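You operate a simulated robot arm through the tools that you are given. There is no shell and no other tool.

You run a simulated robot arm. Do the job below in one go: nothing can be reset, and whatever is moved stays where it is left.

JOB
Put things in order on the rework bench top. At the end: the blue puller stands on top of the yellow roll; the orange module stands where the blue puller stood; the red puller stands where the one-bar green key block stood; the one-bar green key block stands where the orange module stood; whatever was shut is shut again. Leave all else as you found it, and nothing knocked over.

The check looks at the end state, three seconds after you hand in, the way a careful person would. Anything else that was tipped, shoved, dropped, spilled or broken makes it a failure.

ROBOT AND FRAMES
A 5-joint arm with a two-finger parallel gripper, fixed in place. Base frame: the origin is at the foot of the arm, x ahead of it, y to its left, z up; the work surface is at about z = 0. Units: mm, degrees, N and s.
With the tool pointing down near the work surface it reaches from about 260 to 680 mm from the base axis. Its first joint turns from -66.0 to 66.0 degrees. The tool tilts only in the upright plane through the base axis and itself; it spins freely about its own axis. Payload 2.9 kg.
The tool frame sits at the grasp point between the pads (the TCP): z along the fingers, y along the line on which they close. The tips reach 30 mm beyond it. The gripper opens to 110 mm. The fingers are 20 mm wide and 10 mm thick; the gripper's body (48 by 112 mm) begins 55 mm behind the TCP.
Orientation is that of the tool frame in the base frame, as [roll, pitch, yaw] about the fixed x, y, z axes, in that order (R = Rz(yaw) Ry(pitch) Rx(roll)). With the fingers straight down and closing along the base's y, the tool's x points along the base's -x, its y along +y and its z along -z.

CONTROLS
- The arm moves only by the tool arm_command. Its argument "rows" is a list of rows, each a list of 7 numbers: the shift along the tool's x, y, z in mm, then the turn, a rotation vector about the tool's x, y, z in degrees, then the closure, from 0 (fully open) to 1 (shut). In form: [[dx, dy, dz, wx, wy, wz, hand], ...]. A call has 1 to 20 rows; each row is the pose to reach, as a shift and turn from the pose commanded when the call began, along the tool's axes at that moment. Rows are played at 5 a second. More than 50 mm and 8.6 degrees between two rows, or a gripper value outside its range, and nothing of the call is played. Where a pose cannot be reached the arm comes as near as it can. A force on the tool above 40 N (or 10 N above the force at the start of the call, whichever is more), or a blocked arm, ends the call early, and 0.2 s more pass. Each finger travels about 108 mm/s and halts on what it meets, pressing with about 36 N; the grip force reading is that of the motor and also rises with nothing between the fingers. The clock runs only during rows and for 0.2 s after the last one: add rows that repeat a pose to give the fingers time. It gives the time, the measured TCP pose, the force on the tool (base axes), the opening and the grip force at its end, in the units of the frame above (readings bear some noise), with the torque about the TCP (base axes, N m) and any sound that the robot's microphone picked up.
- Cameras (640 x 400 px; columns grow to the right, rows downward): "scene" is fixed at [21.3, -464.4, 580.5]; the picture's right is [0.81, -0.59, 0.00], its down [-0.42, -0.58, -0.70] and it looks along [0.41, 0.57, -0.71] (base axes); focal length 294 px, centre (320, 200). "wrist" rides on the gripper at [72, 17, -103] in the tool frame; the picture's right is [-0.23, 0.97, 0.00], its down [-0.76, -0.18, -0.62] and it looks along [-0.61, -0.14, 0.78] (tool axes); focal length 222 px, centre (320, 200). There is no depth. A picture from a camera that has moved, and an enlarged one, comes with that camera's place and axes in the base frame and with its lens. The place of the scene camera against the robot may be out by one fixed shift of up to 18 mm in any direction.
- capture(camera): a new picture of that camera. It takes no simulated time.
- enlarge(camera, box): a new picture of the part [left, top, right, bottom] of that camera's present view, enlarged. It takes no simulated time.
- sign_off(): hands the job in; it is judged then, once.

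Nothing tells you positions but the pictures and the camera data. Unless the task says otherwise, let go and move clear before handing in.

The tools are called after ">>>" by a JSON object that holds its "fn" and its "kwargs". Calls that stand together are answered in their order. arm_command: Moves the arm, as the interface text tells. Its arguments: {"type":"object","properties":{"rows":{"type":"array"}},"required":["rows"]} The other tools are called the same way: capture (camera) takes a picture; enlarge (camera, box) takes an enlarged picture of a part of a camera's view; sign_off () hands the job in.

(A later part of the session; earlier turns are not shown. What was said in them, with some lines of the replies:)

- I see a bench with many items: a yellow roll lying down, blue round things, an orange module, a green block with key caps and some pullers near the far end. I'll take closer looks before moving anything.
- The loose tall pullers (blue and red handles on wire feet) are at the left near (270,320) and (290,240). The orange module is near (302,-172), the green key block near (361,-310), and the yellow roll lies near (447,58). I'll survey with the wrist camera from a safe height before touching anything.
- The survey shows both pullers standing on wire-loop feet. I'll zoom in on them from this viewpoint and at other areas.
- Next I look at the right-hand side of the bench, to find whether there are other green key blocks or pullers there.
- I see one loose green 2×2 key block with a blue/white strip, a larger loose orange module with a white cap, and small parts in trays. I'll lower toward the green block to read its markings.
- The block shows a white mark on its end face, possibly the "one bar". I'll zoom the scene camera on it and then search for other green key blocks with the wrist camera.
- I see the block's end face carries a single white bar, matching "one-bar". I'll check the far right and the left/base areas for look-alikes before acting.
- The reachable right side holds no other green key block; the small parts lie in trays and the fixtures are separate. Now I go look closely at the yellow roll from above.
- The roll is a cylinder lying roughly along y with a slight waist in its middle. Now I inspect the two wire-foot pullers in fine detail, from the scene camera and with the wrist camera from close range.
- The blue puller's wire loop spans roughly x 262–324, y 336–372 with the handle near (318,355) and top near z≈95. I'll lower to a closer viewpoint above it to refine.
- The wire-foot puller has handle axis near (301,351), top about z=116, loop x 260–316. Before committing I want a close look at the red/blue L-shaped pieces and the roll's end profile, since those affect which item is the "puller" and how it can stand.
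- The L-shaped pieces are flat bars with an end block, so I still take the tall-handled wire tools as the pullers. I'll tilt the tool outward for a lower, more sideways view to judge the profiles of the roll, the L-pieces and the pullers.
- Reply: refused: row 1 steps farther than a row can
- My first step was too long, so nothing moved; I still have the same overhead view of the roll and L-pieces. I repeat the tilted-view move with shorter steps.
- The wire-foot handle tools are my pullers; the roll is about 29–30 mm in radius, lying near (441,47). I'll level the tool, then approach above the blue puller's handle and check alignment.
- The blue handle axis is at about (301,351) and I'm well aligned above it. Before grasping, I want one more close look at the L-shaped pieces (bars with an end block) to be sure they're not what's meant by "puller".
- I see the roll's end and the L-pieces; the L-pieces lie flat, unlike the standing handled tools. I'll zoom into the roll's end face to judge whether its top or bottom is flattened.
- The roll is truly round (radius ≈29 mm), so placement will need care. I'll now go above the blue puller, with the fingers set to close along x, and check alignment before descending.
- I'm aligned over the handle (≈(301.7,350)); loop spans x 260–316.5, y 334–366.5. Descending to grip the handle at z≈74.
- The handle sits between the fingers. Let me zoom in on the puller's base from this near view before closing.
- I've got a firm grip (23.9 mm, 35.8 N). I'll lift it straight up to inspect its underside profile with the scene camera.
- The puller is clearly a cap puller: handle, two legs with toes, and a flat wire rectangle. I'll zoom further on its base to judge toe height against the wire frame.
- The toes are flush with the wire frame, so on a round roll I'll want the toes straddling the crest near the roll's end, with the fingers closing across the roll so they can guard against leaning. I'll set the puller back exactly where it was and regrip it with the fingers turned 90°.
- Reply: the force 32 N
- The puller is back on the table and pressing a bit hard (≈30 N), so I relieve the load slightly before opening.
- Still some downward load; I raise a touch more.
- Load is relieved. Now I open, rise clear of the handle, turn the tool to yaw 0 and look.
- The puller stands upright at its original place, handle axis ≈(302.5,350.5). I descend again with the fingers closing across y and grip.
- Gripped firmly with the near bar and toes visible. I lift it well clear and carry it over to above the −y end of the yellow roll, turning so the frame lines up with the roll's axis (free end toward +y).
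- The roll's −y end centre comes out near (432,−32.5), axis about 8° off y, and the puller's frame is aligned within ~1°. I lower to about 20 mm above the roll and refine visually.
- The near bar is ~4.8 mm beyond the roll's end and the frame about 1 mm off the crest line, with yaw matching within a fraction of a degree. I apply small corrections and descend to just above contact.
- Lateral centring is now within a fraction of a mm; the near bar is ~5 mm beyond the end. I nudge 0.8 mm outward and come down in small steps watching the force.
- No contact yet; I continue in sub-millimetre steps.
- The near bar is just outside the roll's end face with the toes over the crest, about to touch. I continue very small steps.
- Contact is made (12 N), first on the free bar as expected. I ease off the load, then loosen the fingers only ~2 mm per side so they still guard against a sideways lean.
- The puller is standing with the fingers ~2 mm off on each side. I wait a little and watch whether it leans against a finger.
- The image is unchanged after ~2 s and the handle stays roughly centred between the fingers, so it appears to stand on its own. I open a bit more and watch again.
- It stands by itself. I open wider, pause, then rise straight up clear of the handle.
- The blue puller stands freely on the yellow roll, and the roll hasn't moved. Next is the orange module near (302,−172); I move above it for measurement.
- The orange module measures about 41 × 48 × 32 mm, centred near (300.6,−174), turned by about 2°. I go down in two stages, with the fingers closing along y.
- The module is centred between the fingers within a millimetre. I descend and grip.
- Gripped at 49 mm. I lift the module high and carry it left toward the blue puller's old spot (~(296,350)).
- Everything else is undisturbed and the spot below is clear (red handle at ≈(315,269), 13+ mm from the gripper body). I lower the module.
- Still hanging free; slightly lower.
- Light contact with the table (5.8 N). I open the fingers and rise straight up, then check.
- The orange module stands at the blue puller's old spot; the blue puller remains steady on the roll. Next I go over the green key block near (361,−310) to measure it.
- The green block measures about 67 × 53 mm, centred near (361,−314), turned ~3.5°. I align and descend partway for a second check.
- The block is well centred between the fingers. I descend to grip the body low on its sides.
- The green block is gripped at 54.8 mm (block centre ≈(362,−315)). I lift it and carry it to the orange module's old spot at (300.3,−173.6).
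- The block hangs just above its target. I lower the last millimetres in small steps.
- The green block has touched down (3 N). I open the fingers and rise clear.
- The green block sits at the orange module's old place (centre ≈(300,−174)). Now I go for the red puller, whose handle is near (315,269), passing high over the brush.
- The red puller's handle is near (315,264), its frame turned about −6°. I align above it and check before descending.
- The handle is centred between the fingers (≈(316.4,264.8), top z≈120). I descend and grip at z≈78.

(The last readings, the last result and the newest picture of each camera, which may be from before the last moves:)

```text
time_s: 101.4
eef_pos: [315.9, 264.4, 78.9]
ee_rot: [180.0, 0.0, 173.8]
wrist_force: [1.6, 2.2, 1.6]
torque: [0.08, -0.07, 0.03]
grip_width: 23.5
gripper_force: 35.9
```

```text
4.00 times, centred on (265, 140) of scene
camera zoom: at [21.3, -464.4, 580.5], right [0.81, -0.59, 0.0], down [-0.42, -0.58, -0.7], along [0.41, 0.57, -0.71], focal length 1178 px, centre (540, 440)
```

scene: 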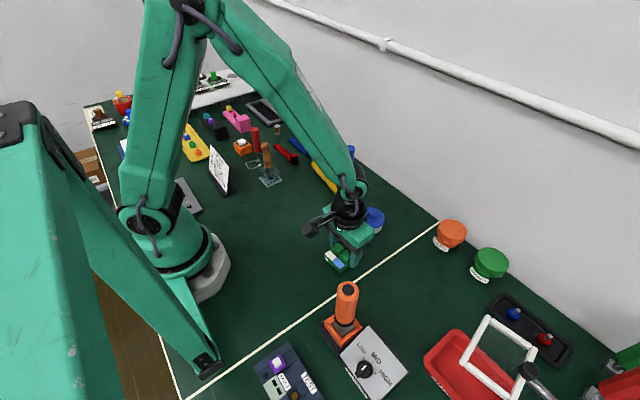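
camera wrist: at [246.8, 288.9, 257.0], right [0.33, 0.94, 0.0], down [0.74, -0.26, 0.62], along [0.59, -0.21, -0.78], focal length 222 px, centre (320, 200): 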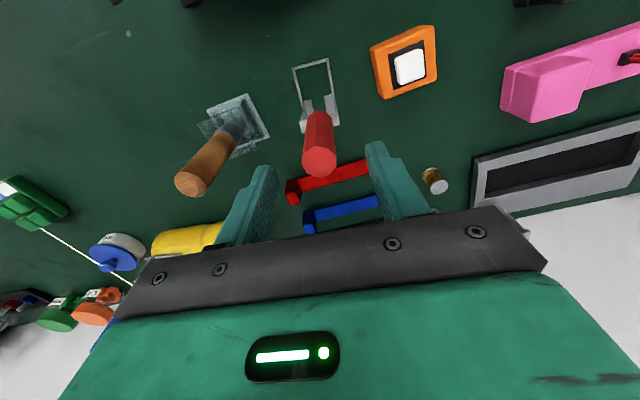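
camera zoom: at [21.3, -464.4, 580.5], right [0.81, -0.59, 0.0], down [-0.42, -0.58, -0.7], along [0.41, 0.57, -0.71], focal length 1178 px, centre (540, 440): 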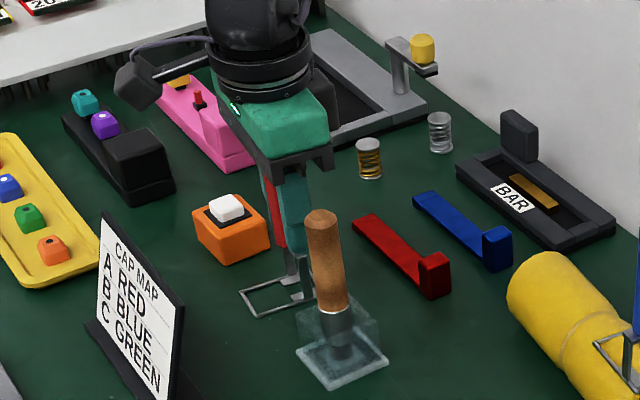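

Gripped (23.5 mm). I lift the red puller high and carry it over to the green block's old place, staying well clear of the brush and the blue puller.

>>> {"fn": "arm_command", "kwargs": {"rows": [[0, 0, -12, 0, 0, 0, 0.9], [0, 0, -50, 0, 0, 0, 0.9], [0, 0, -95, 0, 0, 0, 0.9], [0, 0, -140, 0, 0, 0, 0.9], [0, 0, -180, 0, 0, 0, 0.9], [-4.4, -40.2, -185, 0, 0, 0, 0.9], [-8.7, -80.4, -185, 0, 0, 0, 0.9], [-13.1, -120.6, -185, 0, 0, 0, 0.9], [-17.5, -160.8, -185, 0, 0, 0, 0.9], [-21.8, -201.1, -185, 0, 0, 0, 0.9], [-26.2, -241.3, -185, 0, 0, 0, 0.9], [-30.6, -281.5, -185, 0, 0, 0, 0.9], [-34.9, -321.7, -185, 0, 0, 0, 0.9], [-39.3, -361.9, -185, 0, 0, 0, 0.9], [-54.5, -403.7, -185, 0, 0, 0, 0.9], [-69.6, -445.5, -185, 0, 0, 0, 0.9], [-84.8, -487.2, -185, 0, 0, 0, 0.9], [-99.9, -529, -185, 0, 0, 0, 0.9], [-115.1, -570.8, -185, 0, 0, 0, 0.9], [-115.1, -570.8, -185, 0, 0, 0, 0.9]]}}

>>> {"fn": "capture", "kwargs": {"camera": "scene"}}

>>> {"fn": "capture", "kwargs": {"camera": "wrist"}}

```text
time_s: 105.6
eef_pos: [371.1, -316.9, 263.5]
ee_rot: [180.0, 0.0, 173.8]
wrist_force: [0.6, -0.4, -0.7]
torque: [0.0, -0.02, -0.01]
grip_width: 23.3
gripper_force: 35.8
```

```text
taken
```

scene: 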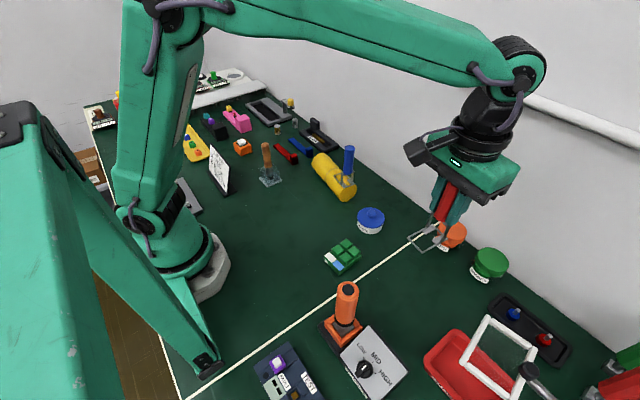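

```text
taken
camera wrist: at [302.1, -291.9, 366.7], right [0.33, 0.94, 0.0], down [0.74, -0.26, 0.62], along [0.59, -0.21, -0.78], focal length 222 px, centre (320, 200)
```

wrist: 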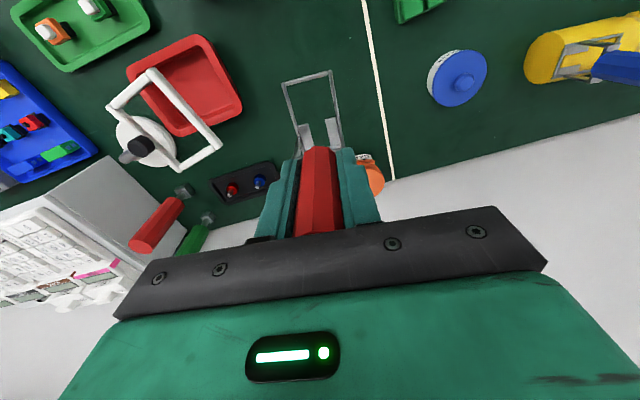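

The red puller is over the green block's former spot and all else looks undisturbed. I lower it.

>>> {"fn": "arm_command", "kwargs": {"rows": [[1, 1, 40, 0, 0, 0, 0.9], [1, 1, 80, 0, 0, 0, 0.9], [1, 1, 115, 0, 0, 0, 0.9], [1, 1, 145, 0, 0, 0, 0.9], [1, 1, 165, 0, 0, 0, 0.9], [1, 1, 175, 0, 0, 0, 0.9], [1, 1, 178, 0, 0, 0, 0.9], [1, 1, 178, 0, 0, 0, 0.9]]}}

>>> {"fn": "enlarge", "kwargs": {"camera": "scene", "box": [360, 200, 480, 320]}}

>>> {"fn": "enlarge", "kwargs": {"camera": "wrist", "box": [250, 60, 390, 200]}}

```text
time_s: 107.4
eef_pos: [369.1, -315.3, 85.6]
ee_rot: [-180.0, -0.1, 173.9]
wrist_force: [0.5, 0.2, -1.6]
torque: [-0.02, 0.03, 0.01]
grip_width: 22.9
gripper_force: 35.2
```

```text
3.33 times, centred on (420, 260) of scene
camera zoom: at [21.3, -464.4, 580.5], right [0.81, -0.59, 0.0], down [-0.42, -0.58, -0.7], along [0.41, 0.57, -0.71], focal length 982 px, centre (-13, 0)
```

zoom: 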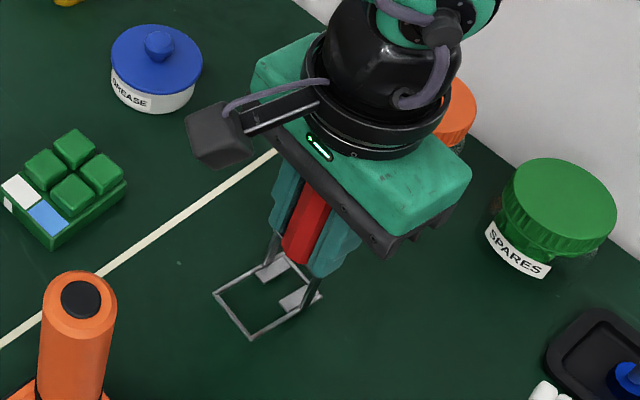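

```text
2.86 times, centred on (320, 130) of wrist
camera zoom: at [300.2, -289.1, 188.9], right [0.33, 0.94, 0.0], down [0.74, -0.26, 0.62], along [0.59, -0.21, -0.78], focal length 635 px, centre (320, 400)
```

zoom: 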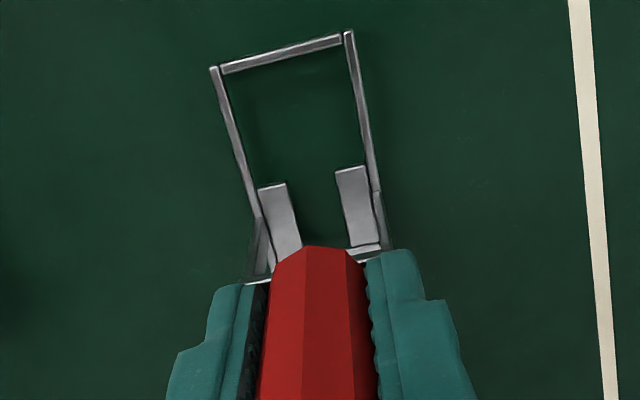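

Position is right (≈(369,−315)). I lower the last millimetres in steps.

>>> {"fn": "arm_command", "kwargs": {"rows": [[0, 0, 2, 0, 0, 0, 0.9], [0, 0, 4, 0, 0, 0, 0.9], [0, 0, 4, 0, 0, 0, 0.9]]}}

>>> {"fn": "arm_command", "kwargs": {"rows": [[0, 0, 0.5, 0, 0, 0, 0.9], [0, 0, 1, 0, 0, 0, 0.9], [0, 0, 1, 0, 0, 0, 0.9]]}}

>>> {"fn": "arm_command", "kwargs": {"rows": [[0, 0, 0.4, 0, 0, 0, 0.9], [0, 0, 0.7, 0, 0, 0, 0.9], [0, 0, 0.7, 0, 0, 0, 0.9]]}}

```text
time_s: 108.2
eef_pos: [368.1, -313.5, 81.4]
ee_rot: [180.0, 0.0, 173.8]
wrist_force: [0.5, 1.2, -1.6]
torque: [-0.01, 0.01, 0.01]
grip_width: 23.1
gripper_force: 35.7
```

```text
time_s: 109.0
eef_pos: [368.4, -314.3, 80.9]
ee_rot: [179.9, 0.0, 173.7]
wrist_force: [-0.8, -0.1, -0.4]
torque: [-0.01, -0.01, -0.01]
grip_width: 23.2
gripper_force: 35.9
```

```text
time_s: 109.8
eef_pos: [367.9, -312.9, 80.4]
ee_rot: [-180.0, -0.1, 173.8]
wrist_force: [0.3, -0.1, -0.6]
torque: [0.04, 0.01, 0.01]
grip_width: 23.4
gripper_force: 36.1
```

>>> {"fn": "arm_command", "kwargs": {"rows": [[0, 0, 0.4, 0, 0, 0, 0.9], [0, 0, 0.7, 0, 0, 0, 0.9], [0, 0, 0.7, 0, 0, 0, 0.9]]}}

>>> {"fn": "arm_command", "kwargs": {"rows": [[0, 0, 0.3, 0, 0, 0, 0.9], [0, 0, 0.5, 0, 0, 0, 0.9], [0, 0, 0.5, 0, 0, 0, 0.9]]}}

```text
time_s: 110.6
eef_pos: [368.8, -315.3, 78.4]
ee_rot: [-179.9, -0.1, 173.8]
wrist_force: [-0.7, -0.1, 0.1]
torque: [0.0, -0.01, 0.0]
grip_width: 23.1
gripper_force: 36.3
```

```text
time_s: 111.4
eef_pos: [368.8, -313.0, 78.7]
ee_rot: [179.9, 0.0, 173.8]
wrist_force: [-0.1, -0.5, -0.8]
torque: [-0.05, 0.0, 0.03]
grip_width: 23.1
gripper_force: 35.9
```

Almost there; one or two more tiny steps.

>>> {"fn": "arm_command", "kwargs": {"rows": [[0, 0, 0.3, 0, 0, 0, 0.9], [0, 0, 0.5, 0, 0, 0, 0.9], [0, 0, 0.5, 0, 0, 0, 0.9]]}}

```text
time_s: 112.2
eef_pos: [370.0, -313.2, 79.2]
ee_rot: [-179.9, 0.1, 173.7]
wrist_force: [-0.4, 0.3, 0.7]
torque: [0.07, 0.02, 0.0]
grip_width: 23.1
gripper_force: 35.4
```

>>> {"fn": "arm_command", "kwargs": {"rows": [[0, 0, 0.3, 0, 0, 0, 0.9], [0, 0, 0.5, 0, 0, 0, 0.9], [0, 0, 0.5, 0, 0, 0, 0.9]]}}

>>> {"fn": "enlarge", "kwargs": {"camera": "wrist", "box": [250, 60, 390, 200]}}

```text
time_s: 113.0
eef_pos: [368.7, -314.6, 79.0]
ee_rot: [-179.9, 0.1, 173.8]
wrist_force: [-3.6, 5.0, 9.0]
torque: [0.2, 0.2, 0.03]
grip_width: 23.3
gripper_force: 36.3
```

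```text
2.86 times, centred on (320, 130) of wrist
camera zoom: at [300.2, -288.6, 181.7], right [0.33, 0.94, 0.0], down [0.74, -0.26, 0.62], along [0.59, -0.21, -0.78], focal length 635 px, centre (320, 400)
```

zoom: 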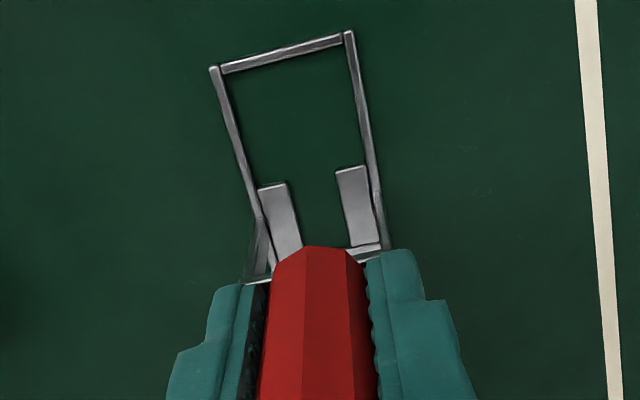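

The red puller's frame rests on the table (9 N). I ease off slightly, open gradually and rise straight up.

>>> {"fn": "arm_command", "kwargs": {"rows": [[0, 0, -0.4, 0, 0, 0, 0.9], [0, 0, -0.4, 0, 0, 0, 0.8], [0, 0, -0.4, 0, 0, 0, 0.74], [0, 0, -0.4, 0, 0, 0, 0.65], [0, 0, -0.4, 0, 0, 0, 0.5], [0, 0, -0.4, 0, 0, 0, 0.42], [0, 0, -0.4, 0, 0, 0, 0.42], [0, 0, -15, 0, 0, 0, 0.42], [0, 0, -50, 0, 0, 0, 0.42], [0, 0, -95, 0, 0, 0, 0.42], [0, 0, -140, 0, 0, 0, 0.42], [0, 0, -180, 0, 0, 0, 0.42], [0, 0, -180, 0, 0, 0, 0.42]]}}

>>> {"fn": "capture", "kwargs": {"camera": "scene"}}

>>> {"fn": "enlarge", "kwargs": {"camera": "wrist", "box": [220, 20, 420, 170]}}

```text
time_s: 115.8
eef_pos: [369.1, -315.0, 257.2]
ee_rot: [179.9, -0.1, 173.8]
wrist_force: [-0.3, -0.4, -0.2]
torque: [0.01, 0.0, 0.0]
grip_width: 64.1
gripper_force: 0.0
```

```text
taken
```

scene: 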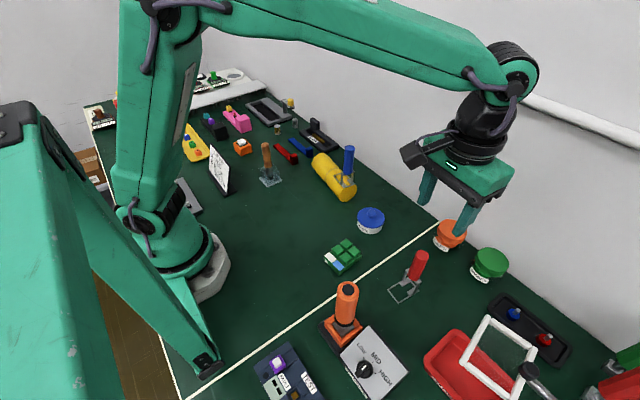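

```text
2.67 times, centred on (320, 95) of wrist
camera zoom: at [299.8, -289.0, 361.2], right [0.33, 0.94, 0.0], down [0.74, -0.26, 0.62], along [0.59, -0.21, -0.78], focal length 592 px, centre (320, 480)
```

zoom: 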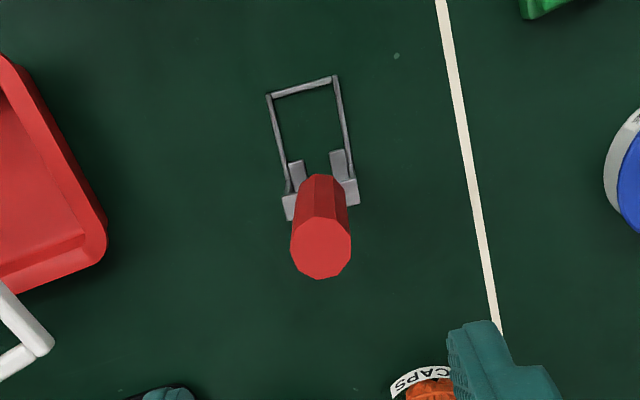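

All four moves are done: red puller upright at the green block's old spot, green block at the orange module's spot, orange module at the blue puller's spot, blue puller on the roll. I'll rise a bit more and do a final close check of everything.

>>> {"fn": "arm_command", "kwargs": {"rows": [[0, 0, -30, 0, 0, 0, 0.3], [0, 0, -60, 0, 0, 0, 0.2], [0, 0, -60, 0, 0, 0, 0.2], [0, 0, -60, 0, 0, 0, 0.2], [0, 0, -60, 0, 0, 0, 0.2]]}}

>>> {"fn": "enlarge", "kwargs": {"camera": "scene", "box": [200, 90, 380, 210]}}

>>> {"fn": "enlarge", "kwargs": {"camera": "scene", "box": [310, 190, 470, 320]}}

>>> {"fn": "enlarge", "kwargs": {"camera": "scene", "box": [330, 140, 370, 205]}}

```text
time_s: 117.0
eef_pos: [367.5, -315.4, 317.5]
ee_rot: [180.0, 0.0, 173.8]
wrist_force: [-0.2, -0.3, -0.5]
torque: [-0.03, 0.01, 0.02]
grip_width: 87.9
gripper_force: 0.0
```

```text
3.33 times, centred on (290, 150) of scene
camera zoom: at [21.3, -464.4, 580.5], right [0.81, -0.59, 0.0], down [-0.42, -0.58, -0.7], along [0.41, 0.57, -0.71], focal length 982 px, centre (420, 367)
```

zoom: 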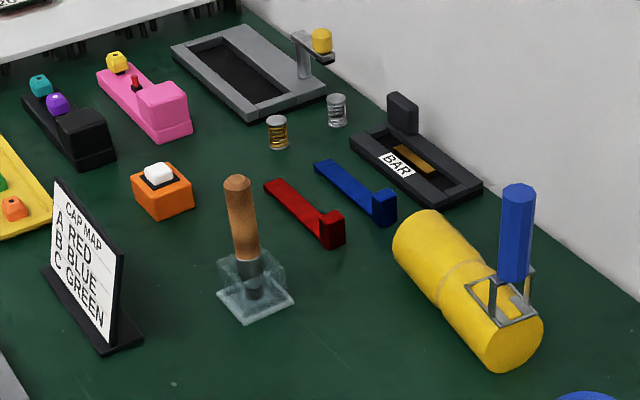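

```text
3.08 times, centred on (390, 255) of scene
camera zoom: at [21.3, -464.4, 580.5], right [0.81, -0.59, 0.0], down [-0.42, -0.58, -0.7], along [0.41, 0.57, -0.71], focal length 906 px, centre (105, 31)
```

zoom: 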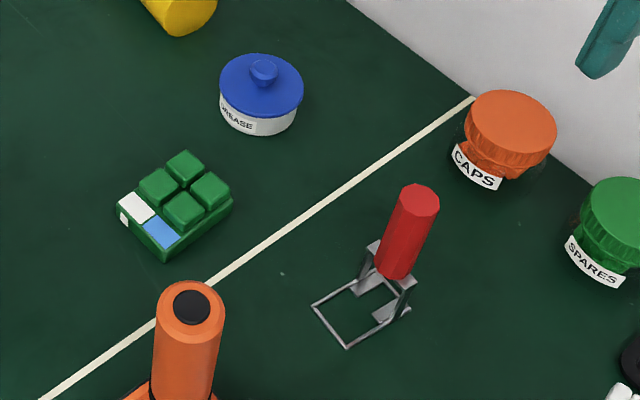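

```text
6.15 times, centred on (350, 172) of scene
camera zoom: at [21.3, -464.4, 580.5], right [0.81, -0.59, 0.0], down [-0.42, -0.58, -0.7], along [0.41, 0.57, -0.71], focal length 1812 px, centre (135, 369)
```

zoom: 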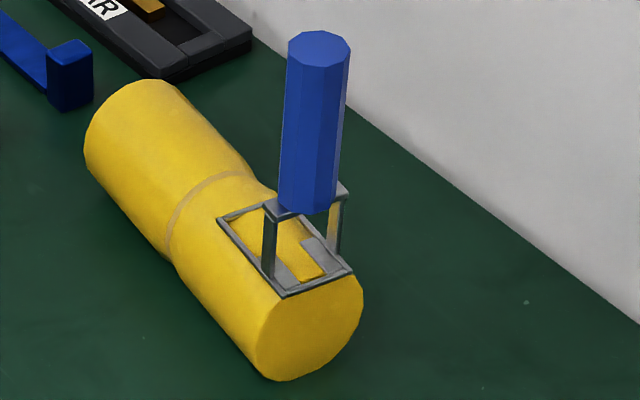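

Everything looks right. The blue puller has stood steady on the yellow roll for about a minute, and the orange module, green key block and red puller are in their assigned places. The jars are shut and nothing else has moved, so with the gripper open and clear I'm handing in.

>>> {"fn": "sign_off", "kwargs": {}}

```text
The job is handed in.
```

All four items are in their new places and I've handed the job in. The last pictures showed everything upright.

| Item | Where it stands now |
|---|---|
| Blue puller | On top of the yellow roll, at the end nearer the scene camera |
| Orange module | Where the blue puller stood, at about (297, 350) |
| Green key block with one white bar | Where the orange module stood, at about (300, −174) |
| Red puller | Where the green key block stood, at about (369, −315) |

- **Blue puller:** it is near the roll's end, not its middle. The roll is round, and the puller's flat wire frame would have rocked off the middle. At the end its two feet sit either side of the top. It stood there for about a minute before I handed in.
- **Which items I moved:** I took the two handled tools on wire frames to be the pullers, not the flat red and blue bars.
- **Spots:** a puller's handle is not over the middle of its frame. I lined up on a point between the two, so those spots could be several millimetres off depending on how they are measured.
- **Everything else:** I opened nothing, so the jars and the grease tin are still shut. I saw nothing else moved or knocked over.
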